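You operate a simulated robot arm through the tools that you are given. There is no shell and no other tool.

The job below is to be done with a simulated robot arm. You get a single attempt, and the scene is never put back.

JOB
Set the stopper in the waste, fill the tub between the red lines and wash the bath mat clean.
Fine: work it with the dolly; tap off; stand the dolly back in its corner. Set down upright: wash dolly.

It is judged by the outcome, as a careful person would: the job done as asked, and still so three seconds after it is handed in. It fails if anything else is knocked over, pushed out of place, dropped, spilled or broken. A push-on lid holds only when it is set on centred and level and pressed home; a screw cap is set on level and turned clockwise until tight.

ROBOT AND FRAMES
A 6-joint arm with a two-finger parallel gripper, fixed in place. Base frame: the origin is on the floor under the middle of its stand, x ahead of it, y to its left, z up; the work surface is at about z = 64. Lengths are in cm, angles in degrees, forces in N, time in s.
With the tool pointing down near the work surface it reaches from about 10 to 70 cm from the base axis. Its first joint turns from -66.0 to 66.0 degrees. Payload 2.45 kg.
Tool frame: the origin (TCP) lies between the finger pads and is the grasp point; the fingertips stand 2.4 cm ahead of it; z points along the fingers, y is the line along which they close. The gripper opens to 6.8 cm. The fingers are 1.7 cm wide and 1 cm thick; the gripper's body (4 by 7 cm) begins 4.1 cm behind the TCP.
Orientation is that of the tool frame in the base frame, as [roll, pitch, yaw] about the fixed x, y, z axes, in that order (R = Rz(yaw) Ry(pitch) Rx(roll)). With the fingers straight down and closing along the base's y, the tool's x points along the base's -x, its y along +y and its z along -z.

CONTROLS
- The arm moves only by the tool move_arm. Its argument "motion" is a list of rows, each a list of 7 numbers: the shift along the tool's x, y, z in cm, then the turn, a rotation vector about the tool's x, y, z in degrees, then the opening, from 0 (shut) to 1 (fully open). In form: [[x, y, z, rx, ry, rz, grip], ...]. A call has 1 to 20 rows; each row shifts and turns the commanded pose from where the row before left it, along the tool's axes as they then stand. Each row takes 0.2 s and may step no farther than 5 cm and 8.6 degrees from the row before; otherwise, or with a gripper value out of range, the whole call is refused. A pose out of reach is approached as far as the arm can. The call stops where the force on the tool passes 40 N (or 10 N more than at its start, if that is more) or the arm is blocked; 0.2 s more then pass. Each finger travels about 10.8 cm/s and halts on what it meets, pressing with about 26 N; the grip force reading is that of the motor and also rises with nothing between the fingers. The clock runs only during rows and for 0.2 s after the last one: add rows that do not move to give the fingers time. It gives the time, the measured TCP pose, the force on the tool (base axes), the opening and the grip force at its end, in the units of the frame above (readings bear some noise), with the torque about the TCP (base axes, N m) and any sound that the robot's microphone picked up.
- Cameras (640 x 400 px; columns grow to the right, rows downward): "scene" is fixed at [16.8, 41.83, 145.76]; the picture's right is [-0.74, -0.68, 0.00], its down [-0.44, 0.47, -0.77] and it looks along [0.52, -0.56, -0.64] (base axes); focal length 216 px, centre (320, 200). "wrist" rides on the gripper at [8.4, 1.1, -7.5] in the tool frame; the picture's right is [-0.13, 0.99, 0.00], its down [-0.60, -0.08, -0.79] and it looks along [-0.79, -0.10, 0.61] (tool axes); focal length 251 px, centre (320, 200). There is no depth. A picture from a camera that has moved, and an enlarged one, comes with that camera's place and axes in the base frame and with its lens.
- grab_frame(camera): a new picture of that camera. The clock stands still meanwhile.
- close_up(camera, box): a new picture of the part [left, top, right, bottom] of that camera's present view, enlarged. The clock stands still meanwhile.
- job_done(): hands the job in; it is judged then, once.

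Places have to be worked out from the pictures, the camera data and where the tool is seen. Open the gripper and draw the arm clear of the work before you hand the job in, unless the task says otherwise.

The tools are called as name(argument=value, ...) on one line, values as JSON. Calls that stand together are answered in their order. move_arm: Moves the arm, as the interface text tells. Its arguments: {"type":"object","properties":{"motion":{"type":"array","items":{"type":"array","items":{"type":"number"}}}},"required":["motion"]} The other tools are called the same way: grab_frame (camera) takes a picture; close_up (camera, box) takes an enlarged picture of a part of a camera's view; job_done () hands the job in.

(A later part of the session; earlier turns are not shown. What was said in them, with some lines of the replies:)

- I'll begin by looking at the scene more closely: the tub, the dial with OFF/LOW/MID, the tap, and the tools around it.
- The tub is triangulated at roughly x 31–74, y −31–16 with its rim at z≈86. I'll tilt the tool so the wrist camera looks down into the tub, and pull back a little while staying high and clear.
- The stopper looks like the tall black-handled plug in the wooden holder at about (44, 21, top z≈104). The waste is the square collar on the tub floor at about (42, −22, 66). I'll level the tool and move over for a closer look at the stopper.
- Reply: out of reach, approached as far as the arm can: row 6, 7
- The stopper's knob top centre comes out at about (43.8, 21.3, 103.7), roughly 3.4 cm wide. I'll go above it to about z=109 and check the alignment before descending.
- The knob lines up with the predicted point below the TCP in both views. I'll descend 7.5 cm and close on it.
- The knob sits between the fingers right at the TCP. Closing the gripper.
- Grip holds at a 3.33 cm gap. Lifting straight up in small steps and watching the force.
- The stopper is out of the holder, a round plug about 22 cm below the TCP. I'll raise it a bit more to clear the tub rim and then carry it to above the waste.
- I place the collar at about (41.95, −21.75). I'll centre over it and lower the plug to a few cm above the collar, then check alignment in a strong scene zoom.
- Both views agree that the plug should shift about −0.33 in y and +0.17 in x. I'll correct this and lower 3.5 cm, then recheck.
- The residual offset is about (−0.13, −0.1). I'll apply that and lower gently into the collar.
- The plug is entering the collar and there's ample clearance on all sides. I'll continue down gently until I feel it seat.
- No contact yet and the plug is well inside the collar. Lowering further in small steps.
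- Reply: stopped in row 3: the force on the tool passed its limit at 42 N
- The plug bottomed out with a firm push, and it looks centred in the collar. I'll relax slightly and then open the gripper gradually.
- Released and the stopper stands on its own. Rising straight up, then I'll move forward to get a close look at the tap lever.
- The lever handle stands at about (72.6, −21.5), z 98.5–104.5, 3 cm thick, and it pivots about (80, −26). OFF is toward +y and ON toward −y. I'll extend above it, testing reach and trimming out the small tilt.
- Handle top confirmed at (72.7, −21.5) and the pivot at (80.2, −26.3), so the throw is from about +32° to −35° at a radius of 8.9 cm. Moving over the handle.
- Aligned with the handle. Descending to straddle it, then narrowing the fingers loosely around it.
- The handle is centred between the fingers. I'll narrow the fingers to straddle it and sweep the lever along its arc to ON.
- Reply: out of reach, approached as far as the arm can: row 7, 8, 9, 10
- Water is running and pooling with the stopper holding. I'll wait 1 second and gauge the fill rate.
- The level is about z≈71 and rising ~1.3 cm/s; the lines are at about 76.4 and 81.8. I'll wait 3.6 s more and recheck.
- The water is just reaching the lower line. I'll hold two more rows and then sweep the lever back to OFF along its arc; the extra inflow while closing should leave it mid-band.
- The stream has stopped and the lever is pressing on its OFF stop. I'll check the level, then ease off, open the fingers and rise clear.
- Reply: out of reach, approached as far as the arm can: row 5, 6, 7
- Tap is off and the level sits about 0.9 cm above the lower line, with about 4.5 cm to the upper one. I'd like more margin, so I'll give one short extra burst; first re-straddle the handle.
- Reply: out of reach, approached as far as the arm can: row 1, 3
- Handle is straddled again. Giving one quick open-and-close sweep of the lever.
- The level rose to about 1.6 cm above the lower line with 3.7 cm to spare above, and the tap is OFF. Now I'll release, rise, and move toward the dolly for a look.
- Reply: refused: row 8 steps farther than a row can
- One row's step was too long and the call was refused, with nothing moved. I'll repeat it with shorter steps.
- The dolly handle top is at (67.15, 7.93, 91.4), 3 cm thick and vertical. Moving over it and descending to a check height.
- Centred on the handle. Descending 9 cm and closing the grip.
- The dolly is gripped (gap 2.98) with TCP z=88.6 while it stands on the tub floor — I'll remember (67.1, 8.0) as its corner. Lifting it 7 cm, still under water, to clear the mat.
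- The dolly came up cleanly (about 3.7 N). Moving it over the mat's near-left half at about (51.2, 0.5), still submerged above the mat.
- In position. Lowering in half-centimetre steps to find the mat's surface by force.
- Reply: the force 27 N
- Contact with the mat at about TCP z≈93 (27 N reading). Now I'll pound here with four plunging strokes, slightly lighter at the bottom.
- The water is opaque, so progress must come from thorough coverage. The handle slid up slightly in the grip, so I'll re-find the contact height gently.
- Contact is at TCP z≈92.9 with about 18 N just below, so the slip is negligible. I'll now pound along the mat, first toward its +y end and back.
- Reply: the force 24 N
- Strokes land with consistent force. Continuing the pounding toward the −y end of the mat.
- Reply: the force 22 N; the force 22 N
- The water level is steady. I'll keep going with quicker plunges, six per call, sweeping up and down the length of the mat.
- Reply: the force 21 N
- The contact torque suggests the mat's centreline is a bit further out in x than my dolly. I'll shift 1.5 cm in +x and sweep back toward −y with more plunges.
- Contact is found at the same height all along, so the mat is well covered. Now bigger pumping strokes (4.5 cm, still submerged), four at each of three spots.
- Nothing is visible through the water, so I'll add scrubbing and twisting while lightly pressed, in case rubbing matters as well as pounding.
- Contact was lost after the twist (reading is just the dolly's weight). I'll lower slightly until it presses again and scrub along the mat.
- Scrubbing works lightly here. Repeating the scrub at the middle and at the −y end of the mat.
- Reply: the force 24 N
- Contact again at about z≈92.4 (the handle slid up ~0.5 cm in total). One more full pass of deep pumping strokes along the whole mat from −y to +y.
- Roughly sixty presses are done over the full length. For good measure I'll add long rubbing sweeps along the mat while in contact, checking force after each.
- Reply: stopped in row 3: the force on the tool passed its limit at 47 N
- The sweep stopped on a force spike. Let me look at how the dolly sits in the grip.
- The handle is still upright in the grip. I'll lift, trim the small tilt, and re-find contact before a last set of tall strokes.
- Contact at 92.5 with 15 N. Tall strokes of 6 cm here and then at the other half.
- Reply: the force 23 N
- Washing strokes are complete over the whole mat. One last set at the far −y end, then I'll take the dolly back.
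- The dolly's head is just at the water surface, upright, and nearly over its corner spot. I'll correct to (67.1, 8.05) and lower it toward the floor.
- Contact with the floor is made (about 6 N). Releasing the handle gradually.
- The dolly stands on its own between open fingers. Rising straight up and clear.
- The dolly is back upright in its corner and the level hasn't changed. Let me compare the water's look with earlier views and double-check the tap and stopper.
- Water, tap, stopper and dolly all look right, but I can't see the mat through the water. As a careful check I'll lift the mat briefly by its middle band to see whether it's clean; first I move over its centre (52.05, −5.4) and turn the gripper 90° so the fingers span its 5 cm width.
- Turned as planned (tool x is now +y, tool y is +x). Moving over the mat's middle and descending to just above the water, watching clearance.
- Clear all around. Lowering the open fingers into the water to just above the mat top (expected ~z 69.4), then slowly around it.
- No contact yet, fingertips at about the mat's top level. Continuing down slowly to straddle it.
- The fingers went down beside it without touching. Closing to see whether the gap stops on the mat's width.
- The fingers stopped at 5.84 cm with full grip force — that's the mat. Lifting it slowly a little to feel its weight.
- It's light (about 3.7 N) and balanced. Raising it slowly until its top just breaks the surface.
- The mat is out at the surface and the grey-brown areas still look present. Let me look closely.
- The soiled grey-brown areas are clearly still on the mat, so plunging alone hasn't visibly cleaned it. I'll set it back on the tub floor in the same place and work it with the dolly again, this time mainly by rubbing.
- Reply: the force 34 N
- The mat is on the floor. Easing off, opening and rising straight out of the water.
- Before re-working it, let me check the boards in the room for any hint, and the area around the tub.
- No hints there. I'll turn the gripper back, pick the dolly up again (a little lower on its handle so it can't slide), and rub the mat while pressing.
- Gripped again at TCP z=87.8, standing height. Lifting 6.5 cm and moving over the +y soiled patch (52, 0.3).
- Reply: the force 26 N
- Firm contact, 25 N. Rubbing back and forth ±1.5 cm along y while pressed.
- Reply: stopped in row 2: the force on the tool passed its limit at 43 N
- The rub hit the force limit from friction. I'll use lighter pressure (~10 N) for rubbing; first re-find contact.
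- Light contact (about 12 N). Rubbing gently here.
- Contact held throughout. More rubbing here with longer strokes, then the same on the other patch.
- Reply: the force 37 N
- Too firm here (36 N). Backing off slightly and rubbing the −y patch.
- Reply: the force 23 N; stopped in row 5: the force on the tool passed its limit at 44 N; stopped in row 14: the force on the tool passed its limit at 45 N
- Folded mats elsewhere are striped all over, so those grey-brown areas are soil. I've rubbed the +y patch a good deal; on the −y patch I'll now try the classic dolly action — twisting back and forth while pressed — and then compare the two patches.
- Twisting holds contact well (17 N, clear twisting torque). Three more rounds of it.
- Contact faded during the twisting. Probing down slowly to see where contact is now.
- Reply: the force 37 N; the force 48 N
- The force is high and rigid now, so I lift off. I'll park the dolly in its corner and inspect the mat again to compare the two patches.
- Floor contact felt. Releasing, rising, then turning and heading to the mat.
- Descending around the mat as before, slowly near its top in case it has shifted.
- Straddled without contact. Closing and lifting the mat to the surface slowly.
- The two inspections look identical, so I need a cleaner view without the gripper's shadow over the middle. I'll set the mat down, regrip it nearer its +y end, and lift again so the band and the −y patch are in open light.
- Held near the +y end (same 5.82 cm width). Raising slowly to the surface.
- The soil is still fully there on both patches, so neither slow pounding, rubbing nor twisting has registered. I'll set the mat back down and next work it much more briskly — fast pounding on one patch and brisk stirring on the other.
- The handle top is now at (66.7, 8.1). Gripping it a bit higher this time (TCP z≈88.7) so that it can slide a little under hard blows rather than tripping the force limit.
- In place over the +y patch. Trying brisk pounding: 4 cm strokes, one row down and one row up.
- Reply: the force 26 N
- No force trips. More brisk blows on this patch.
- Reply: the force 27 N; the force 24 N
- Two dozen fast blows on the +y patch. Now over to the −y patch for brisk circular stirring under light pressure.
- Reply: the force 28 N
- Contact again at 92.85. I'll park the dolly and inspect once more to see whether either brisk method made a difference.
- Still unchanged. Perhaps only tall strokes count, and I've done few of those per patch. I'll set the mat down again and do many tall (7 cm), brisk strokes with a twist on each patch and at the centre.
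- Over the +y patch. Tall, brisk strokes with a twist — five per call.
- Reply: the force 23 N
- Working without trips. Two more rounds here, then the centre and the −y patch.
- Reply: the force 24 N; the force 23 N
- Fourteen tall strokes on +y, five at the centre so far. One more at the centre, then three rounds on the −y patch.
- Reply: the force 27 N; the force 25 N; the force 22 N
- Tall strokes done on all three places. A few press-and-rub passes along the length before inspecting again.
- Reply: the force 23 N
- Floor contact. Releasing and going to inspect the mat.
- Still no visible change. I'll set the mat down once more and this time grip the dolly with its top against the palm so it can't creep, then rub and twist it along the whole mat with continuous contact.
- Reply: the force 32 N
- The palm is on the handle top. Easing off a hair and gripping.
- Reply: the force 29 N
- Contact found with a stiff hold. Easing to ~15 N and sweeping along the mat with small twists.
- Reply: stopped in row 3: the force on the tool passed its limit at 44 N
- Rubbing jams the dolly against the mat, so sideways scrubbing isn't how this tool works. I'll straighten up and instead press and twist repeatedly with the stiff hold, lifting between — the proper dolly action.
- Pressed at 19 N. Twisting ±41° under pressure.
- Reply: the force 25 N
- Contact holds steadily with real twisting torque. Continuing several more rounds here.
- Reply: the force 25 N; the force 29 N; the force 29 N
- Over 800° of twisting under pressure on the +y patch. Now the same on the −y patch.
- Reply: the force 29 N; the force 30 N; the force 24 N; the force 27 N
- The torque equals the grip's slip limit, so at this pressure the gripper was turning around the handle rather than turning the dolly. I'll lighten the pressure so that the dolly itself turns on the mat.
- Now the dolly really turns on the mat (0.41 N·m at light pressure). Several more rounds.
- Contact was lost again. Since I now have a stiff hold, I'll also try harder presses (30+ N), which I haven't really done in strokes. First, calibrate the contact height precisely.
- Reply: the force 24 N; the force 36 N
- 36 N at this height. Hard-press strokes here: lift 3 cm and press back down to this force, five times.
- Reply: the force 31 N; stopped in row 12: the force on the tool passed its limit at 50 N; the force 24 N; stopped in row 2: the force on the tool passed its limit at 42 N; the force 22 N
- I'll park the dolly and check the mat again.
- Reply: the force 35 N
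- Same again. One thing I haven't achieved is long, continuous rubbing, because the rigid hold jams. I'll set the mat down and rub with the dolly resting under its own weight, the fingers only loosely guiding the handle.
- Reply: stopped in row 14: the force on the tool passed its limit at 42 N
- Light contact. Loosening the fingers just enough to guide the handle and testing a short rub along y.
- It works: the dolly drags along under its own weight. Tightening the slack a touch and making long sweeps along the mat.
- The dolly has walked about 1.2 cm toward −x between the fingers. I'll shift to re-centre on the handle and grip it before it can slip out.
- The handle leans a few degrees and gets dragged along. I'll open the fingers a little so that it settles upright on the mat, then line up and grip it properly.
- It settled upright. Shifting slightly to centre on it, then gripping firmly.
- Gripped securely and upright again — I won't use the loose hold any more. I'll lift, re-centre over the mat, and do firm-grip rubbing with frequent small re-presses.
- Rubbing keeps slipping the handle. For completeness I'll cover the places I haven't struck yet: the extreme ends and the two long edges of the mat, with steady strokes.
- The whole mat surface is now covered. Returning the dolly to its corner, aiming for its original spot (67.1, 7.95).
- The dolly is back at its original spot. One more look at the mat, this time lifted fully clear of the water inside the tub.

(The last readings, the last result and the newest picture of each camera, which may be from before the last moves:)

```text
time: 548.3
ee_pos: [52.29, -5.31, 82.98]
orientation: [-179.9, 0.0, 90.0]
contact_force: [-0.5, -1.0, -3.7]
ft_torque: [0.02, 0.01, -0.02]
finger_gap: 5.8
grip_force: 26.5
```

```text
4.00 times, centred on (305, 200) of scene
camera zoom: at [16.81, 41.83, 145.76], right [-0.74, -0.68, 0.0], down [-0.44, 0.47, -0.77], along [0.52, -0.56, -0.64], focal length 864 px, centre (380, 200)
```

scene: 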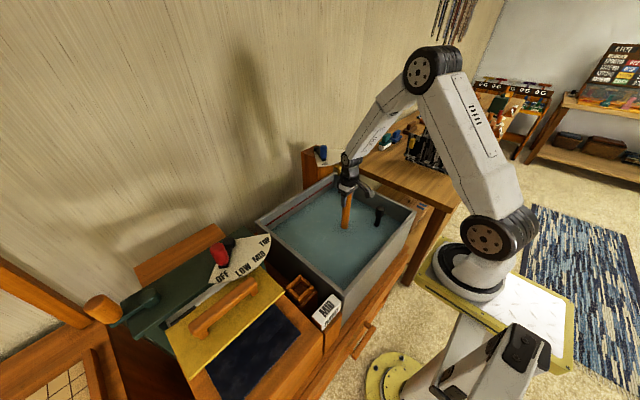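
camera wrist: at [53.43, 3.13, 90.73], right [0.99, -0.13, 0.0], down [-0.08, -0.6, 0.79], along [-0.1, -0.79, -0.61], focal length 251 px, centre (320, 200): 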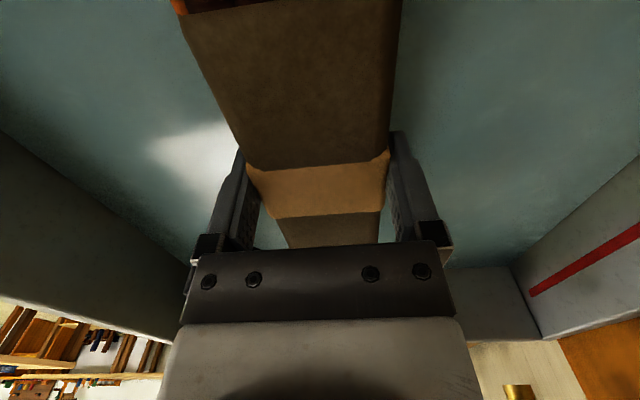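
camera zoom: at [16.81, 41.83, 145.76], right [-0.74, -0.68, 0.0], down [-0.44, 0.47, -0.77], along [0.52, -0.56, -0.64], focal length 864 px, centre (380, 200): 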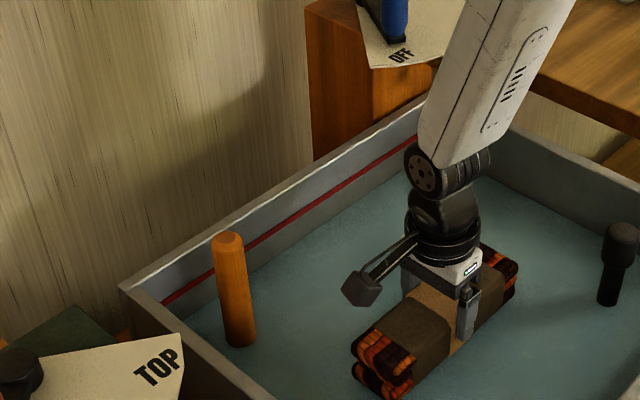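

The soil sleeve is plainly still there, so I'm not finished. One thing I haven't tried is really tall strokes that lift the head right out of the water. I'll lower the mat back and try 13 cm strokes.

move_arm(motion=[[0, 0, 1, 0, 0, 0, 0.2], [0, 0, 1, 0, 0, 0, 0.2], [0, 0, 1, 0, 0, 0, 0.2], [0, 0, 1, 0, 0, 0, 0.2], [0, 0, 1, 0, 0, 0, 0.2], [0, 0, 1, 0, 0, 0, 0.2], [0, 0, 1, 0, 0, 0, 0.2], [0, 0, 1, 0, 0, 0, 0.2], [0, 0, 1, 0, 0, 0, 0.2], [0, 0, 1, 0, 0, 0, 0.2], [0, 0, 1, 0, 0, 0, 0.2], [0, 0, 1, 0, 0, 0, 0.2], [0, 0, 1, 0, 0, 0, 0.2], [0, 0, 0.7, 0, 0, 0, 0.2], [0, 0, 0.3, 0, 0, 0, 0.2], [0, 0, 0.1, 0, 0, 0, 0.2], [0, 0, 0, 0, 0, 0, 0.2]])

move_arm(motion=[[0, 0, 0, 0, 0, 0, 0.95], [0, 0, 0, 0, 0, 0, 1], [0, 0, 0, 0, 0, 0, 1], [0, 0, -1, 0, 0, 0, 1], [0, 0, -2, 0, 0, 0, 1], [0, 0, -3, 0, 0, 0, 1], [0, 0, -4, 0, 0, 0, 1], [0, 0, -4, 0, 0, 0, 1], [0, 0, -4, 0, 0, 0, 1], [0, 0, -4, 0, 0, 0, 1], [0, 0, -4, 0, 0, 0, 1], [0, 0, -4, 0, 0, 0, 1], [0, 0, -4, 0, 0, 0, 1]])

move_arm(motion=[[0, 0, 0, 0, 0, -8.2, 1], [0, 0, 0, 0, 0, -8.2, 1], [0, 0, 0, 0, 0, -8.2, 1], [0, 0, 0, 0, 0, -8.2, 1], [0, 0, 0, 0, 0, -8.2, 1], [0, 0, 0, 0, 0, -8.2, 1], [0, 0, 0, 0, 0, -8.2, 1], [0, 0, 0, 0, 0, -8.2, 1], [0, 0, 0, 0, 0, -8.2, 1], [0, 0, 0, 0, 0, -8.2, 1], [0, 0, 0, 0, 0, -8, 1], [-3.7, 3.3, 0, 0, 0, 0, 1], [-3.7, 3.3, 0, 0, 0, 0, 1], [-3.7, 3.3, 0, 0, 0, 0, 1], [-3.7, 3.3, 0, 0, 0, 0, 1], [0, 0, 0, 0, 0, 0, 1]])

close_up(camera="wrist", box=[260, 0, 380, 90])

```text
time: 551.9
ee_pos: [52.21, -5.3, 69.06]
orientation: [-179.9, 0.1, 89.9]
contact_force: [1.1, -0.2, -3.5]
ft_torque: [-0.02, -0.01, -0.01]
finger_gap: 5.77
grip_force: 25.8
```

```text
time: 554.7
ee_pos: [52.4, -5.11, 103.08]
orientation: [-179.9, -0.1, 90.0]
contact_force: [0.0, -1.1, -0.5]
ft_torque: [0.01, -0.03, -0.04]
finger_gap: 6.79
grip_force: 0.0
```

```text
time: 558.1
ee_pos: [67.24, 7.79, 103.15]
orientation: [180.0, 0.0, 180.0]
contact_force: [-0.8, 0.1, -0.6]
ft_torque: [0.03, -0.01, -0.01]
finger_gap: 6.82
grip_force: 0.1
```

```text
4.44 times, centred on (320, 45) of wrist
camera zoom: at [58.91, 8.91, 110.75], right [0.13, 0.99, 0.0], down [0.6, -0.08, 0.79], along [0.79, -0.1, -0.61], focal length 1118 px, centre (320, 889)
```

zoom: 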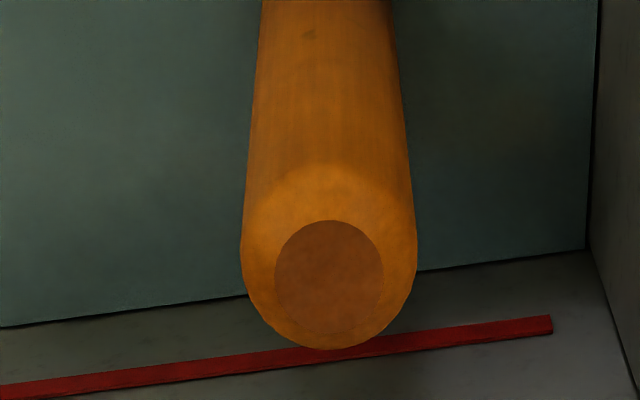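

move_arm(motion=[[-0.1, 0.15, 4, 0, 0, 0, 1], [0, 0, 4, 0, 0, 0, 1], [0, 0, 4, 0, 0, 0, 1], [0, 0, 2.85, 0, 0, 0, 1], [0, 0, 0, 0, 0, 0, 1], [0, 0, 0, 0, 0, 0, 0], [0, 0, 0, 0, 0, 0, 0], [0, 0, 0, 0, 0, 0, 0], [0, 0, -1, 0, 0, 0, 0], [0, 0, -2, 0, 0, 0, 0], [0, 0, -2, 0, 0, 0, 0], [0, 0, -2, 0, 0, 0, 0], [2.5, -1.4, 0, 0, 0, 0, 0], [2.5, -1.4, 0, 0, 0, 0, 0], [2.5, -1.4, 0, 0, 0, 0, 0], [2.5, -1.4, 0, 0, 0, 0, 0], [2.5, -1.4, 0, 0, 0, 0, 0], [2.5, -1.4, 0, 0, 0, 0, 0], [0, 0, 0, 0, 0, 0, 0]])

move_arm(motion=[[0, 0, 1, 0, 0, 0, 0], [0, 0, 0.7, 0, 0, 0, 0], [0, 0, 0.3, 0, 0, 0, 0], [0, 0, 0.1, 0, 0, 0, 0], [0, 0, 0, 0, 0, 0, 0]])

```text
time: 562.1
ee_pos: [52.18, -0.4, 95.36]
orientation: [180.0, 0.0, 180.0]
contact_force: [0.9, 0.1, -3.8]
ft_torque: [0.01, 0.01, 0.01]
finger_gap: 2.84
grip_force: 26.0
```

```text
time: 563.3
ee_pos: [52.21, -0.3, 93.19]
orientation: [-180.0, 0.0, -180.0]
contact_force: [-3.3, 0.0, 19.0]
ft_torque: [0.06, 0.67, 0.01]
finger_gap: 2.85
grip_force: 26.3
```

Pressed at 19 N. Now very tall strokes (13 cm, head out of the water), three per call.

move_arm(motion=[[0, 0, -4.5, 0, 0, 0, 0], [0, 0, -4.9, 0, 0, 0, 0], [0, 0, -3.6, 0, 0, 0, 0], [0, 0, 4.9, 0, 0, 0, 0], [0, 0, 4.9, 0, 0, 0, 0], [0, 0, 3.2, 0, 0, 0, 0], [0, 0, -4.5, 0, 0, 0, 0], [0, 0, -4.9, 0, 0, 0, 0], [0, 0, -3.6, 0, 0, 0, 0], [0, 0, 4.9, 0, 0, 0, 0], [0, 0, 4.9, 0, 0, 0, 0], [0, 0, 3.25, 0, 0, 0, 0], [0, 0, -4.5, 0, 0, 0, 0], [0, 0, -4.9, 0, 0, 0, 0], [0, 0, -3.6, 0, 0, 0, 0], [0, 0, 4.9, 0, 0, 0, 0], [0, 0, 4.9, 0, 0, 0, 0], [0, 0, 3.2, 0, 0, 0, 0]])

close_up(camera="scene", box=[240, 130, 420, 280])

```text
time: 567.1
ee_pos: [52.34, -0.38, 93.24]
orientation: [180.0, 0.1, -179.9]
contact_force: [-4.5, -0.2, 14.0]
ft_torque: [0.08, 0.8, 0.02]
finger_gap: 2.83
grip_force: 25.8
```

```text
2.67 times, centred on (330, 205) of scene
camera zoom: at [16.77, 41.83, 145.77], right [-0.74, -0.68, 0.0], down [-0.44, 0.47, -0.77], along [0.52, -0.56, -0.64], focal length 576 px, centre (293, 187)
```

zoom: 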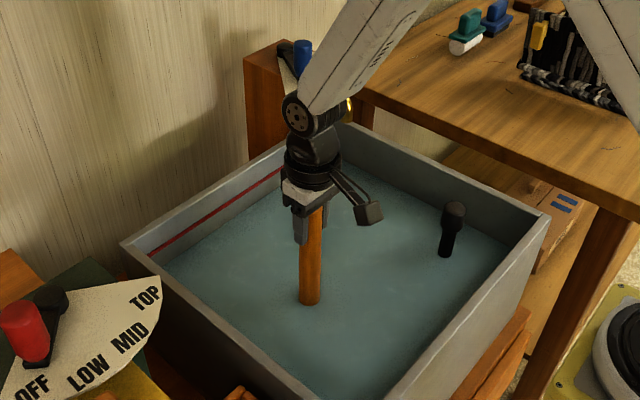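

Works without splashing or trips. Two more rounds here, then the centre and the −y patch.

move_arm(motion=[[0, 0, -4.5, 0, 0, 0, 0], [0, 0, -4.9, 0, 0, 0, 0], [0, 0, -3.6, 0, 0, 0, 0], [0, 0, 4.9, 0, 0, 0, 0], [0, 0, 4.9, 0, 0, 0, 0], [0, 0, 3.25, 0, 0, 0, 0], [0, 0, -4.5, 0, 0, 0, 0], [0, 0, -4.9, 0, 0, 0, 0], [0, 0, -3.6, 0, 0, 0, 0], [0, 0, 4.9, 0, 0, 0, 0], [0, 0, 4.9, 0, 0, 0, 0], [0, 0, 3.25, 0, 0, 0, 0], [0, 0, -4.5, 0, 0, 0, 0], [0, 0, -4.9, 0, 0, 0, 0], [0, 0, -3.6, 0, 0, 0, 0], [0, 0, 4.9, 0, 0, 0, 0], [0, 0, 4.9, 0, 0, 0, 0], [0, 0, 3.2, 0, 0, 0, 0]])

move_arm(motion=[[0, -1.6, -4.5, 0, 0, 0, 0], [0, -1.6, -4.5, 0, 0, 0, 0], [0, -1.6, -4, 0, 0, 0, 0], [0, 0, 4.9, 0, 0, 0, 0], [0, 0, 4.9, 0, 0, 0, 0], [0, 0, 3.2, 0, 0, 0, 0], [0, 0, -4.5, 0, 0, 0, 0], [0, 0, -4.9, 0, 0, 0, 0], [0, 0, -3.6, 0, 0, 0, 0], [0, 0, 4.9, 0, 0, 0, 0], [0, 0, 4.9, 0, 0, 0, 0], [0, 0, 3.25, 0, 0, 0, 0], [0, 0, -4.5, 0, 0, 0, 0], [0, 0, -4.9, 0, 0, 0, 0], [0, 0, -3.6, 0, 0, 0, 0], [0, 0, 4.9, 0, 0, 0, 0], [0, 0, 4.9, 0, 0, 0, 0], [0, 0, 3.2, 0, 0, 0, 0]])

move_arm(motion=[[0, 0, -4.5, 0, 0, 0, 0], [0, 0, -4.9, 0, 0, 0, 0], [0, 0, -3.6, 0, 0, 0, 0], [0, 0, 4.9, 0, 0, 0, 0], [0, 0, 4.9, 0, 0, 0, 0], [0, 0, 3.25, 0, 0, 0, 0], [0, 0, -4.5, 0, 0, 0, 0], [0, 0, -4.9, 0, 0, 0, 0], [0, 0, -3.6, 0, 0, 0, 0], [0, 0, 4.9, 0, 0, 0, 0], [0, 0, 4.9, 0, 0, 0, 0], [0, 0, 3.25, 0, 0, 0, 0], [0, 0, -4.5, 0, 0, 0, 0], [0, 0, -4.9, 0, 0, 0, 0], [0, 0, -3.6, 0, 0, 0, 0], [0, 0, 4.9, 0, 0, 0, 0], [0, 0, 4.9, 0, 0, 0, 0], [0, 0, 3.2, 0, 0, 0, 0]])

move_arm(motion=[[0, -1.8, -4.5, 0, 0, 0, 0], [0, -1.8, -4.5, 0, 0, 0, 0], [0, -1.8, -4, 0, 0, 0, 0], [0, 0, 4.9, 0, 0, 0, 0], [0, 0, 4.9, 0, 0, 0, 0], [0, 0, 3.2, 0, 0, 0, 0], [0, 0, -4.5, 0, 0, 0, 0], [0, 0, -4.9, 0, 0, 0, 0], [0, 0, -3.6, 0, 0, 0, 0], [0, 0, 4.9, 0, 0, 0, 0], [0, 0, 4.9, 0, 0, 0, 0], [0, 0, 3.25, 0, 0, 0, 0], [0, 0, -4.5, 0, 0, 0, 0], [0, 0, -4.9, 0, 0, 0, 0], [0, 0, -3.6, 0, 0, 0, 0], [0, 0, 4.9, 0, 0, 0, 0], [0, 0, 4.9, 0, 0, 0, 0], [0, 0, 3.2, 0, 0, 0, 0]])

move_arm(motion=[[0, 0, -4.5, 0, 0, 0, 0], [0, 0, -4.9, 0, 0, 0, 0], [0, 0, -3.6, 0, 0, 0, 0], [0, 0, 4.9, 0, 0, 0, 0], [0, 0, 4.9, 0, 0, 0, 0], [0, 0, 3.25, 0, 0, 0, 0], [0, 0, -4.5, 0, 0, 0, 0], [0, 0, -4.9, 0, 0, 0, 0], [0, 0, -3.6, 0, 0, 0, 0], [0, 0, 4.9, 0, 0, 0, 0], [0, 0, 4.9, 0, 0, 0, 0], [0, 0, 3.25, 0, 0, 0, 0], [0, 0, -4.5, 0, 0, 0, 0], [0, 0, -4.9, 0, 0, 0, 0], [0, 0, -3.6, 0, 0, 0, 0], [0, 0, 4.9, 0, 0, 0, 0], [0, 0, 4.9, 0, 0, 0, 0], [0, 0, 3.2, 0, 0, 0, 0]])

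```text
time: 570.9
ee_pos: [52.21, -0.32, 93.09]
orientation: [180.0, 0.1, 180.0]
contact_force: [-4.3, 1.1, 21.3]
ft_torque: [0.1, 0.53, 0.02]
finger_gap: 2.79
grip_force: 26.0
```

```text
time: 574.7
ee_pos: [52.06, -5.35, 93.03]
orientation: [-180.0, 0.2, -180.0]
contact_force: [-5.8, 2.4, 21.7]
ft_torque: [0.73, 0.54, 0.05]
finger_gap: 2.86
grip_force: 25.6
```

```text
time: 578.5
ee_pos: [52.21, -4.99, 92.99]
orientation: [180.0, 0.4, 180.0]
contact_force: [-3.5, 1.9, 26.2]
ft_torque: [0.48, 0.25, 0.01]
finger_gap: 2.8
grip_force: 25.8
```

```text
time: 582.3
ee_pos: [52.24, -10.28, 92.87]
orientation: [-179.9, 0.3, 180.0]
contact_force: [-4.3, 1.6, 24.3]
ft_torque: [1.2, 0.45, 0.12]
finger_gap: 2.85
grip_force: 25.9
```

```text
time: 586.1
ee_pos: [52.23, -10.38, 92.87]
orientation: [180.0, 0.1, -180.0]
contact_force: [-5.3, 1.5, 16.8]
ft_torque: [0.46, 0.62, 0.03]
finger_gap: 2.8
grip_force: 26.6
```

Eighteen very tall strokes done. I'll also stir the dolly briskly in circles just above the mat to agitate the water.

move_arm(motion=[[0, 0, -2, 0, 0, 0, 0], [-3.5, 2, 0, 0, 0, 0, 0], [0, 4, 0, 0, 0, 0, 0], [3.5, 2, 0, 0, 0, 0, 0], [3.5, -2, 0, 0, 0, 0, 0], [0, -4, 0, 0, 0, 0, 0], [-3.5, -2, 0, 0, 0, 0, 0], [-3.5, 2, 0, 0, 0, 0, 0], [0, 4, 0, 0, 0, 0, 0], [3.5, 2, 0, 0, 0, 0, 0], [3.5, -2, 0, 0, 0, 0, 0], [0, -4, 0, 0, 0, 0, 0], [-3.5, -2, 0, 0, 0, 0, 0], [-3.5, 2, 0, 0, 0, 0, 0], [0, 4, 0, 0, 0, 0, 0], [3.5, 2, 0, 0, 0, 0, 0], [3.5, -2, 0, 0, 0, 0, 0], [0, -4, 0, 0, 0, 0, 0], [-3.5, -2, 0, 0, 0, 0, 0]])

move_arm(motion=[[-3.5, 2, 1.2, 0, 0, 0, 0], [0, 4, 0, 0, 0, 0, 0], [3.5, 2, 0, 0, 0, 0, 0], [3.5, -2, 0, 0, 0, 0, 0], [0, -4, 0, 0, 0, 0, 0], [-3.5, -2, 0, 0, 0, 0, 0], [-3.5, 2, 0, 0, 0, 0, 0], [0, 4, 0, 0, 0, 0, 0], [3.5, 2, 0, 0, 0, 0, 0], [3.5, -2, 0, 0, 0, 0, 0], [0, -4, 0, 0, 0, 0, 0], [-3.5, -2, 0, 0, 0, 0, 0], [-3.5, 2, 0, 0, 0, 0, 0], [0, 4, 0, 0, 0, 0, 0], [3.5, 2, 0, 0, 0, 0, 0], [3.5, -2, 0, 0, 0, 0, 0], [0, -4, 0, 0, 0, 0, 0], [-3.5, -2, 0, 0, 0, 0, 0]])

close_up(camera="scene", box=[240, 130, 420, 280])

```text
time: 590.1
ee_pos: [52.01, -10.3, 94.55]
orientation: [179.9, 0.1, 180.0]
contact_force: [-0.2, 0.2, -3.8]
ft_torque: [0.03, 0.0, 0.02]
finger_gap: 2.79
grip_force: 25.7
```

```text
time: 593.9
ee_pos: [51.85, -10.6, 93.34]
orientation: [180.0, 0.0, 180.0]
contact_force: [0.3, 0.2, -4.5]
ft_torque: [-0.01, -0.03, 0.0]
finger_gap: 2.83
grip_force: 25.8
```

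```text
2.67 times, centred on (330, 205) of scene
camera zoom: at [16.81, 41.83, 145.76], right [-0.74, -0.68, 0.0], down [-0.44, 0.47, -0.77], along [0.52, -0.56, -0.64], focal length 576 px, centre (293, 187)
```

zoom: 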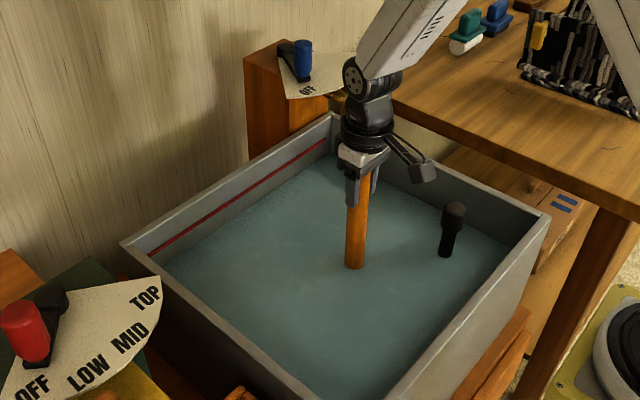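

Trying a few fast rubbing passes in contact as well (15 cm/s).

move_arm(motion=[[0, 0, 0.3, 0, 0, 0, 0], [0, 0, 0.12, 0, 0, 0, 0], [0, 0, 0, 0, 0, 0, 0]])

move_arm(motion=[[0, 3, 0, 0, 0, 0, 0], [0, 3, 0, 0, 0, 0, 0], [0, 3, 0, 0, 0, 0, 0], [0, 3, 0, 0, 0, 0, 0], [0, -3, 0.03, 0, 0, 0, 0], [0, -3, 0, 0, 0, 0, 0], [0, -3, 0, 0, 0, 0, 0], [0, -3, 0, 0, 0, 0, 0], [0, 3, 0.03, 0, 0, 0, 0], [0, 3, 0, 0, 0, 0, 0], [0, 3, 0, 0, 0, 0, 0], [0, 3, 0, 0, 0, 0, 0], [0, -3, 0.03, 0, 0, 0, 0], [0, -3, 0, 0, 0, 0, 0], [0, -3, 0, 0, 0, 0, 0], [0, -3, 0, 0, 0, 0, 0]])

```text
time: 594.7
ee_pos: [52.13, -10.59, 92.93]
orientation: [180.0, -0.1, 180.0]
contact_force: [-0.3, 0.6, -3.8]
ft_torque: [0.0, 0.03, -0.02]
finger_gap: 2.82
grip_force: 26.5
```

```text
time: 598.1
ee_pos: [52.22, -10.27, 93.08]
orientation: [180.0, -0.1, 180.0]
contact_force: [-0.3, 0.3, -4.8]
ft_torque: [0.01, 0.03, 0.01]
finger_gap: 2.82
grip_force: 26.1
```

move_arm(motion=[[0, 0, 0.12, 0, 0, 0, 0], [0, 0, 0, 0, 0, 0, 0]])

move_arm(motion=[[0, 3, 0.03, 0, 0, 0, 0], [0, 3, 0.02, 0, 0, 0, 0], [0, 3, 0.02, 0, 0, 0, 0], [0, 3, 0.02, 0, 0, 0, 0], [0, -3, 0.02, 0, 0, 0, 0], [0, -3, 0.02, 0, 0, 0, 0], [0, -3, 0.02, 0, 0, 0, 0], [0, -3, 0.02, 0, 0, 0, 0], [0, 3, 0.02, 0, 0, 0, 0], [0, 3, 0.02, 0, 0, 0, 0], [0, 3, 0.02, 0, 0, 0, 0], [0, 3, 0.02, 0, 0, 0, 0], [0, -3, 0.02, 0, 0, 0, 0], [0, -3, 0.02, 0, 0, 0, 0], [0, -3, 0.02, 0, 0, 0, 0], [0, -3, 0.02, 0, 0, 0, 0]])

```text
time: 598.7
ee_pos: [52.31, -10.43, 92.91]
orientation: [-180.0, 0.1, 180.0]
contact_force: [-2.7, 1.5, 7.2]
ft_torque: [0.33, 0.11, 0.03]
finger_gap: 2.84
grip_force: 26.0
```

```text
time: 599.5
ee_pos: [52.24, -1.38, 92.91]
orientation: [-179.9, 0.3, -179.9]
contact_force: [0.0, -1.5, -3.9]
ft_torque: [0.0, 0.02, 0.02]
finger_gap: 2.88
grip_force: 25.8
stopped in row 4: the force on the tool passed its limit at 43 N (the readings are from after the stop); the commanded pose is now the measured one
```

move_arm(motion=[[0, 0, 0.1, 0, 0.2, 0, 0], [0, -2.5, 0.02, 0, 0, 0, 0], [0, -2.5, 0.02, 0, 0, 0, 0], [0, -2.5, 0.02, 0, 0, 0, 0], [0, -2.5, 0.02, 0, 0, 0, 0], [0, 2.5, 0.02, 0, 0, 0, 0], [0, 2.5, 0.02, 0, 0, 0, 0], [0, 2.5, 0.02, 0, 0, 0, 0], [0, 2.5, 0.02, 0, 0, 0, 0]])

move_arm(motion=[[0, 0, 0.05, 0, 0, 0, 0], [0, -2, 0.02, 0, 0, 0, 0], [0, -2, 0.02, 0, 0, 0, 0], [0, -2, 0.02, 0, 0, 0, 0], [0, -2, 0.02, 0, 0, 0, 0], [0, 2, 0.02, 0, 0, 0, 0], [0, 2, 0.02, 0, 0, 0, 0], [0, 2, 0.02, 0, 0, 0, 0], [0, 2, 0.02, 0, 0, 0, 0]])

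```text
time: 601.2
ee_pos: [52.48, -6.75, 93.02]
orientation: [-179.6, 0.7, -179.9]
contact_force: [0.5, -0.7, -3.7]
ft_torque: [0.03, 0.0, -0.01]
finger_gap: 2.86
grip_force: 25.8
stopped in row 8: the force on the tool passed its limit at 43 N (the readings are from after the stop); the commanded pose is now the measured one
```

```text
time: 603.2
ee_pos: [52.67, -6.67, 92.99]
orientation: [-179.6, 0.9, -180.0]
contact_force: [-0.7, -5.6, 9.2]
ft_torque: [-0.81, -0.13, -0.1]
finger_gap: 2.82
grip_force: 26.6
```

Restoring the tool's tilt and returning the dolly to its corner.

move_arm(motion=[[0, 0, -2.5, -0.4, 0.8, 0, 0], [0, 0, -2.5, 0, 0, 0, 0], [-1.5, 2.4, 0, 0, 0, 0, 0], [-2.2, 2.1, 0, 0, 0, 0, 0], [-2.2, 2.1, 0, 0, 0, 0, 0], [-2.2, 2.1, 0, 0, 0, 0, 0], [-2.2, 2.1, 0, 0, 0, 0, 0], [-2.2, 2.1, 0, 0, 0, 0, 0], [-1.9, 1.7, 0, 0, 0, 0, 0], [0, 0, 0, 0, 0, 0, 0]])

grab_frame(camera="wrist")

close_up(camera="scene", box=[240, 150, 360, 250])

```text
time: 605.4
ee_pos: [67.05, 7.94, 97.97]
orientation: [179.9, -0.1, -179.9]
contact_force: [-0.8, 0.0, -4.1]
ft_torque: [0.0, 0.0, -0.02]
finger_gap: 2.83
grip_force: 26.2
```

```text
taken
camera wrist: at [58.74, 8.9, 105.51], right [0.13, 0.99, 0.0], down [0.61, -0.08, 0.79], along [0.79, -0.1, -0.61], focal length 251 px, centre (320, 200)
```

wrist: 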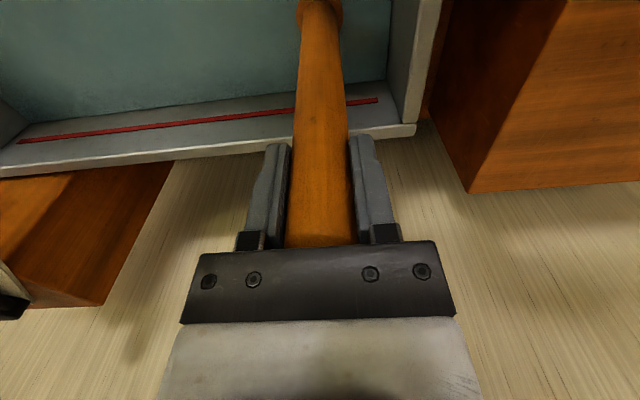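

```text
4.00 times, centred on (300, 200) of scene
camera zoom: at [16.81, 41.84, 145.76], right [-0.74, -0.68, 0.0], down [-0.44, 0.47, -0.77], along [0.52, -0.56, -0.64], focal length 864 px, centre (400, 200)
```

zoom: 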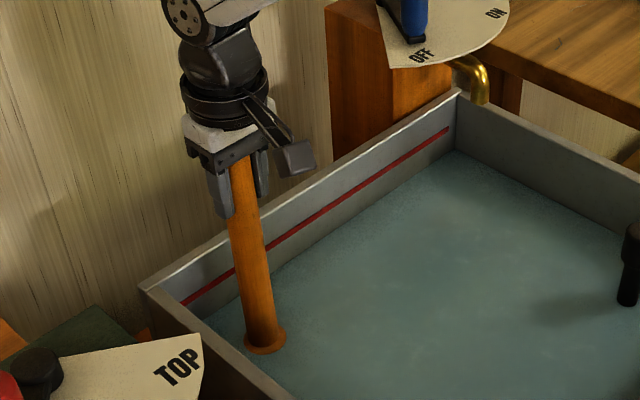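

move_arm(motion=[[0, 0, 2, 0, 0, 0, 0], [0, 0, 2.5, 0, 0, 0, 0], [0, 0, 2.5, 0, 0, 0, 0], [0, 0, 2, 0, 0, 0, 0], [0, 0, 0.7, 0, 0, 0, 0], [0, 0, 0.2, 0, 0, 0, 0], [0, 0, 0, 0, 0, 0, 0]])

move_arm(motion=[[0, 0, 0.15, 0, 0, 0, 0], [0, 0, 0.1, 0, 0, 0, 0], [0, 0, 0, 0, 0, 0, 0]])

```text
time: 607.0
ee_pos: [66.87, 8.03, 88.08]
orientation: [179.9, 0.1, -179.9]
contact_force: [-6.1, 0.1, 13.4]
ft_torque: [-0.21, 0.64, -0.07]
finger_gap: 2.86
grip_force: 26.2
```

```text
time: 607.8
ee_pos: [67.28, 8.02, 87.98]
orientation: [179.7, 0.3, -179.9]
contact_force: [-3.4, 3.0, 26.6]
ft_torque: [0.59, -0.44, 0.15]
finger_gap: 2.83
grip_force: 26.7
```

Standing firmly on the floor. Easing off, releasing, and going to check the mat again.

move_arm(motion=[[0, 0, -0.12, 0, 0, 0, 0], [0, 0, 0, 0, 0, 0, 0.44], [0, 0, 0, 0, 0, 0, 0.52], [0, 0, 0, 0, 0, 0, 0.65], [0, 0, 0, 0, 0, 0, 0.9], [0, 0, 0, 0, 0, 0, 1], [0, 0, -1, 0, 0, 0, 1], [0, 0, -2, 0, 0, 0, 1], [0, 0, -3, 0, 0, 0, 1], [0, 0, -4, 0, 0, 0, 1], [0, 0, -4, 0, 0, 0, 1], [0, 0, -2, 0, 0, 0, 1], [3, -2.7, 0, 0, 0, 8.2, 1], [0, 0, 0, 0, 0, 8.2, 1], [0, 0, 0, 0, 0, 8.2, 1], [0, 0, 0, 0, 0, 8.2, 1], [0, 0, 0, 0, 0, 8.2, 1], [0, 0, 0, 0, 0, 8.2, 1], [0, 0, 0, 0, 0, 8.2, 1], [0, 0, 0, 0, 0, 8.2, 1]])

move_arm(motion=[[0, 0, 0, 0, 0, 8.1, 1], [0, 0, 0, 0, 0, 8.1, 1], [0, 0, 0, 0, 0, 8.2, 1], [-3.5, -3, 0, 0, 0, 0, 1], [-3.5, -3, 0, 0, 0, 0, 1], [-3.5, -3, 0, 0, 0, 0, 1], [0, -3, 0, 0, 0, 0, 1], [0, 0, 4, 0, 0, 0, 1], [0, 0, 4, 0, 0, 0, 1], [0, 0, 4, 0, 0, 0, 1], [0, 0, 4, 0, 0, 0, 1], [0, 0, 4, 0, 0, 0, 1], [0, 0, 4, 0, 0, 0, 1], [0, 0, 4, 0, 0, 0, 1], [0, 0, 2.5, 0, 0, 0, 1], [0, 0, 0, 0, 0, 0, 1]])

```text
time: 612.0
ee_pos: [64.05, 5.23, 103.71]
orientation: [179.9, -0.1, 114.4]
contact_force: [-0.4, -0.7, 0.6]
ft_torque: [0.03, 0.0, -0.02]
finger_gap: 6.82
grip_force: 0.0
```

```text
time: 615.4
ee_pos: [52.01, -5.16, 73.26]
orientation: [-179.9, -0.1, 90.1]
contact_force: [0.0, -0.6, 0.1]
ft_torque: [-0.02, 0.01, -0.02]
finger_gap: 6.83
grip_force: 0.2
```

move_arm(motion=[[0, 0, 0.5, 0, 0, 0, 1], [0, 0, 0.5, 0, 0, 0, 1], [0, 0, 0.5, 0, 0, 0, 1], [0, 0, 0.5, 0, 0, 0, 1], [0, 0, 0.5, 0, 0, 0, 1], [0, 0, 0.5, 0, 0, 0, 1], [0, 0, 0.5, 0, 0, 0, 1], [0, 0, 0.5, 0, 0, 0, 1], [0, 0, 0.4, 0, 0, 0, 1], [0, 0, 0, 0, 0, 0, 1]])

move_arm(motion=[[0, 0, 0, 0, 0, 0, 0.8], [0, 0, 0, 0, 0, 0, 0.5], [0, 0, 0, 0, 0, 0, 0.2], [0, 0, 0, 0, 0, 0, 0.2], [0, 0, -0.5, 0, 0, 0, 0.2], [0, 0, -0.8, 0, 0, 0, 0.2], [0, 0, -1, 0, 0, 0, 0.2], [0, 0, -1, 0, 0, 0, 0.2], [0, 0, -1, 0, 0, 0, 0.2], [0, 0, -1, 0, 0, 0, 0.2], [0, 0, -1, 0, 0, 0, 0.2], [0, 0, -1, 0, 0, 0, 0.2], [0, 0, -1, 0, 0, 0, 0.2], [0, 0, -1, 0, 0, 0, 0.2], [0, 0, -1, 0, 0, 0, 0.2], [0, 0, -0.7, 0, 0, 0, 0.2], [0, 0, 0, 0, 0, 0, 0.2]])

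close_up(camera="scene", box=[300, 190, 390, 260])

close_up(camera="scene", box=[316, 226, 346, 254])

```text
time: 617.6
ee_pos: [51.95, -5.35, 68.81]
orientation: [-179.9, -0.1, 90.1]
contact_force: [-0.4, -0.3, 0.4]
ft_torque: [0.0, 0.02, -0.02]
finger_gap: 6.8
grip_force: 0.1
```

```text
time: 621.2
ee_pos: [52.0, -5.26, 79.83]
orientation: [-179.9, -0.1, 90.1]
contact_force: [-0.3, -0.4, -4.0]
ft_torque: [-0.02, 0.03, 0.01]
finger_gap: 5.77
grip_force: 26.0
```

```text
5.71 times, centred on (345, 225) of scene
camera zoom: at [16.81, 41.83, 145.76], right [-0.74, -0.68, 0.0], down [-0.44, 0.47, -0.77], along [0.52, -0.56, -0.64], focal length 1234 px, centre (177, 57)
```

zoom: 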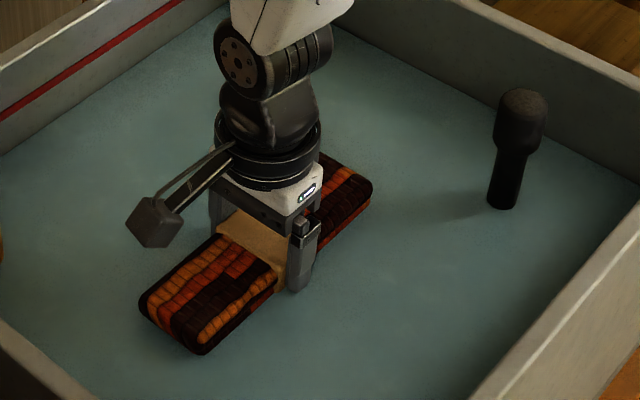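

```text
14.29 times, centred on (331, 240) of scene
camera zoom: at [16.81, 41.83, 145.76], right [-0.74, -0.68, 0.0], down [-0.44, 0.47, -0.77], along [0.52, -0.56, -0.64], focal length 3084 px, centre (163, -371)
```

zoom: 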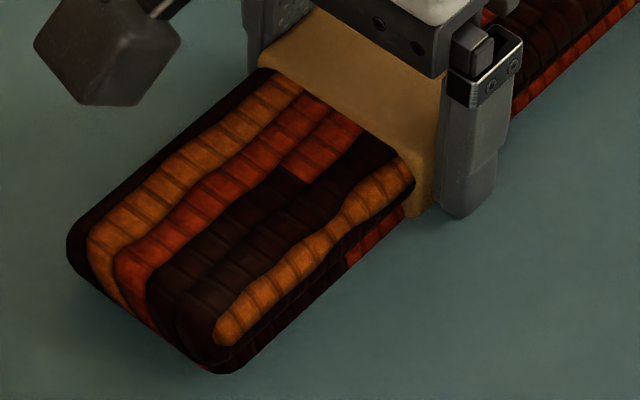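

Success: the soil is completely gone and the stripes run clean along the whole mat on both sides of the band. Now I'll set the mat gently back on the tub floor.

move_arm(motion=[[0, 0, 1, 0, 0, 0, 0.2], [0, 0, 1, 0, 0, 0, 0.2], [0, 0, 1, 0, 0, 0, 0.2], [0, 0, 1, 0, 0, 0, 0.2], [0, 0, 1, 0, 0, 0, 0.2], [0, 0, 1, 0, 0, 0, 0.2], [0, 0, 1, 0, 0, 0, 0.2], [0, 0, 1, 0, 0, 0, 0.2], [0, 0, 1, 0, 0, 0, 0.2], [0, 0, 0.8, 0, 0, 0, 0.2], [0, 0, 0.6, 0, 0, 0, 0.2], [0, 0, 0.4, 0, 0, 0, 0.2], [0, 0, 0, 0, 0, 0, 0.2]])

move_arm(motion=[[0, 0, 0.1, 0, 0, 0, 0.2], [0, 0, 0.1, 0, 0, 0, 0.2], [0, 0, 0, 0, 0, 0, 0.2]])

```text
time: 624.0
ee_pos: [52.08, -5.21, 69.06]
orientation: [-179.9, -0.2, 90.1]
contact_force: [-0.4, -0.7, -3.3]
ft_torque: [0.01, 0.01, 0.02]
finger_gap: 5.78
grip_force: 26.5
```

```text
time: 624.8
ee_pos: [52.01, -5.26, 69.0]
orientation: [-179.9, -0.3, 90.2]
contact_force: [-0.4, 0.4, -3.6]
ft_torque: [0.01, -0.03, 0.02]
finger_gap: 5.74
grip_force: 26.0
```

move_arm(motion=[[0, 0, 0.1, 0, 0, 0, 0.2], [0, 0, 0.08, 0, 0, 0, 0.2], [0, 0, 0, 0, 0, 0, 0.2]])

```text
time: 625.6
ee_pos: [52.0, -5.16, 68.84]
orientation: [-179.9, -0.1, 90.0]
contact_force: [-3.9, 2.4, 9.1]
ft_torque: [-0.2, -0.19, -0.14]
finger_gap: 5.79
grip_force: 26.0
stopped in row 3: the force on the tool passed its limit at 41 N (the readings are from after the stop); the commanded pose is now the measured one
```

The mat rests on the floor. Opening the fingers and rising straight out, then moving clear.

move_arm(motion=[[0, 0, 0, 0, 0, 0, 0.9], [0, 0, 0, 0, 0, 0, 1], [0, 0, 0, 0, 0, 0, 1], [0, 0, -1, 0, 0, 0, 1], [0, 0, -2, 0, 0, 0, 1], [0, 0, -2.5, 0, 0, 0, 1], [0, 0, -3, 0, 0, 0, 1], [0, 0, -4, 0, 0, 0, 1], [0, 0, -4, 0, 0, 0, 1], [0, 0, -4, 0, 0, 0, 1], [0, 0, -4, 0, 0, 0, 1], [0, 0, -4, 0, 0, 0, 1], [0, 0, -4, 0, 0, 0, 1], [0, 0, 0, 0, 0, 0, 1]])

grab_frame(camera="scene")

close_up(camera="scene", box=[240, 130, 420, 280])

```text
time: 628.6
ee_pos: [52.12, -5.27, 101.43]
orientation: [-179.9, -0.2, 90.1]
contact_force: [0.1, -0.7, 0.2]
ft_torque: [-0.02, 0.0, 0.03]
finger_gap: 6.81
grip_force: 0.1
```

```text
taken
```

scene: 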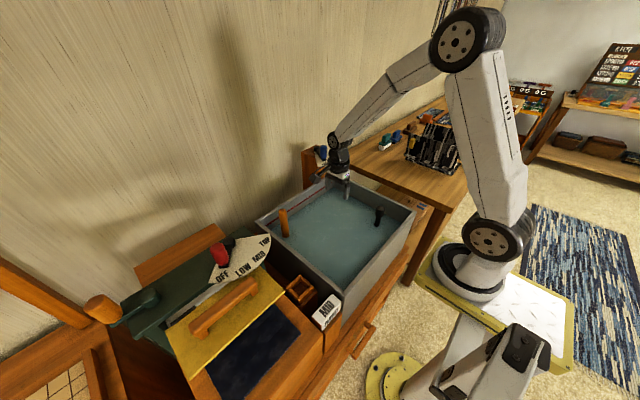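

```text
2.67 times, centred on (330, 205) of scene
camera zoom: at [16.8, 41.84, 145.76], right [-0.74, -0.68, 0.0], down [-0.44, 0.47, -0.77], along [0.52, -0.56, -0.64], focal length 576 px, centre (293, 187)
```

zoom: 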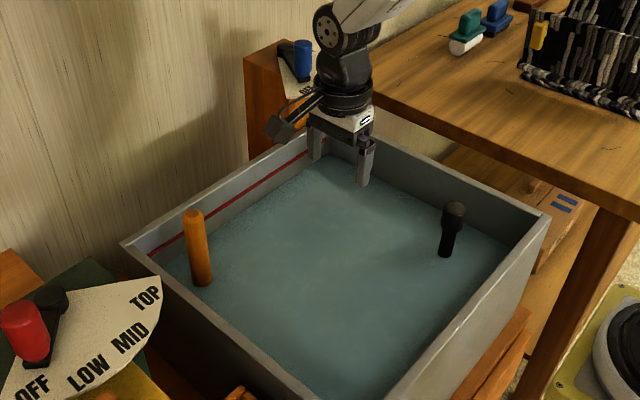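

Everything is in place. Raising the arm well clear of the tub and turning the gripper back.

move_arm(motion=[[0, 0, -4, 0, 0, 0, 1], [0, 0, -4, 0, 0, 0, 1], [0, 0, -4, 0, 0, 0, 1], [0, 0, -4, 0, 0, 0, 1], [0, 0, 0, 0, 0, -8.2, 1], [0, 0, 0, 0, 0, -8.2, 1], [0, 0, 0, 0, 0, -8.2, 1], [0, 0, 0, 0, 0, -8.2, 1], [0, 0, 0, 0, 0, -8.2, 1], [0, 0, 0, 0, 0, -8.2, 1], [0, 0, 0, 0, 0, -8.2, 1], [0, 0, 0, 0, 0, -8.2, 1], [0, 0, 0, 0, 0, -8.2, 1], [0, 0, 0, 0, 0, -8.2, 1], [0, 0, 0, 0, 0, -8, 1], [2, -4, -1, 0, 0, 0, 1], [2, -4, -1, 0, 0, 0, 1], [2, -4, -1, 0, 0, 0, 1], [0, -3, 0, 0, 0, 0, 1]])

grab_frame(camera="scene")

close_up(camera="scene", box=[250, 130, 430, 270])

close_up(camera="scene", box=[290, 130, 370, 200])

grab_frame(camera="wrist")

```text
time: 632.6
ee_pos: [46.11, -20.33, 120.46]
orientation: [179.9, -0.1, -179.9]
contact_force: [-0.1, 0.1, 0.9]
ft_torque: [0.03, -0.01, 0.02]
finger_gap: 6.77
grip_force: 0.2
```

```text
taken
```

scene: 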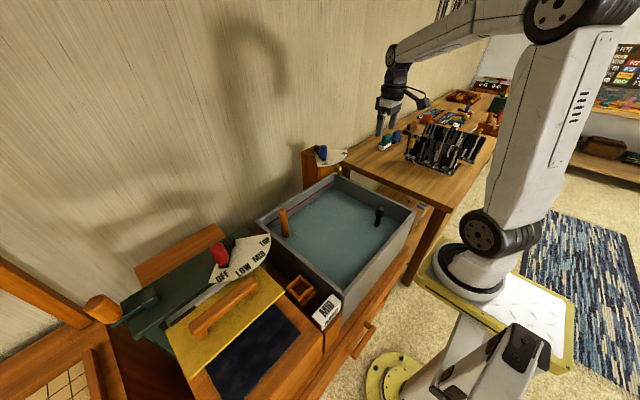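

```text
2.86 times, centred on (340, 200) of scene
camera zoom: at [16.8, 41.83, 145.76], right [-0.74, -0.68, 0.0], down [-0.44, 0.47, -0.77], along [0.52, -0.56, -0.64], focal length 617 px, centre (263, 200)
```

zoom: 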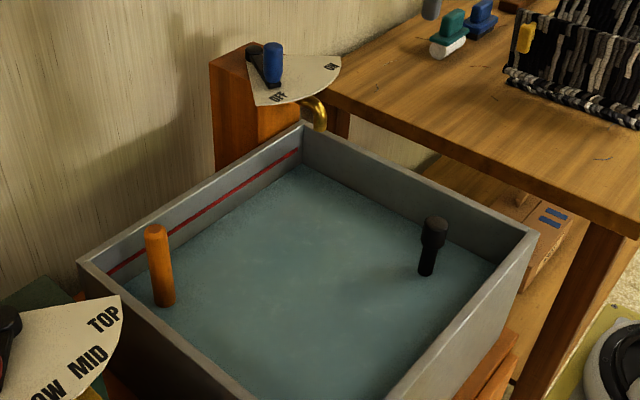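

```text
5.71 times, centred on (330, 165) of scene
camera zoom: at [16.8, 41.83, 145.76], right [-0.74, -0.68, 0.0], down [-0.44, 0.47, -0.77], along [0.52, -0.56, -0.64], focal length 1234 px, centre (263, 400)
```

zoom: 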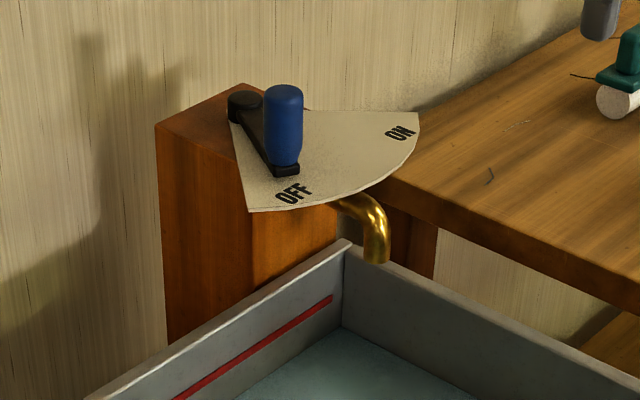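

```text
taken
camera wrist: at [37.81, -19.3, 128.17], right [0.13, 0.99, 0.0], down [0.61, -0.08, 0.79], along [0.79, -0.1, -0.61], focal length 251 px, centre (320, 200)
```

wrist: 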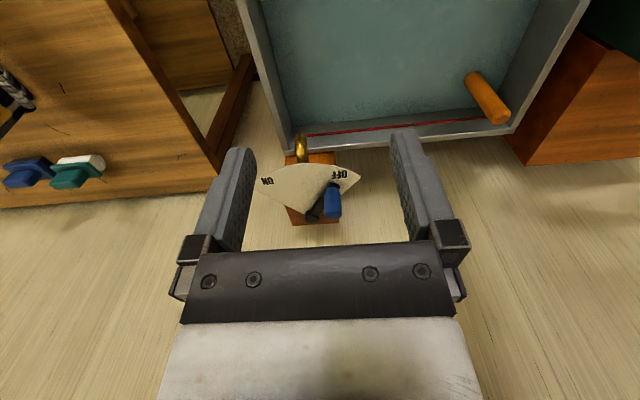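

Final check, from the last pictures:
- **Tap:** OFF, with no stream.
- **Water:** between the red lines.
- **Stopper:** seated in the waste.
- **Mat:** seen clean when lifted, now back on the tub floor.
- **Dolly:** upright in its corner.
- **Arm:** clear of the tub with the gripper open.

I'm handing the job in.

job_done()

```text
The job is handed in.
```

The job is handed in. The stopper is seated in the waste and the tub is filled between the red lines. The tap is off. The dolly is standing upright in its corner, within a few millimetres of where it started.

The bath mat is clean. When I last lifted it, the soil was gone and the stripes showed along its whole length. It is back on the tub floor where I found it.

- **Washing took several rounds:** the water is opaque, so I lifted the mat by its band now and then to check it. The soil only came off after very tall strokes, stirring and some fast rubbing. I can't say which of those did it.
- **Brief slip with the dolly:** at one point I held it loosely and it began to lean. I let it settle upright on the mat and gripped it again; nothing fell or spilled.
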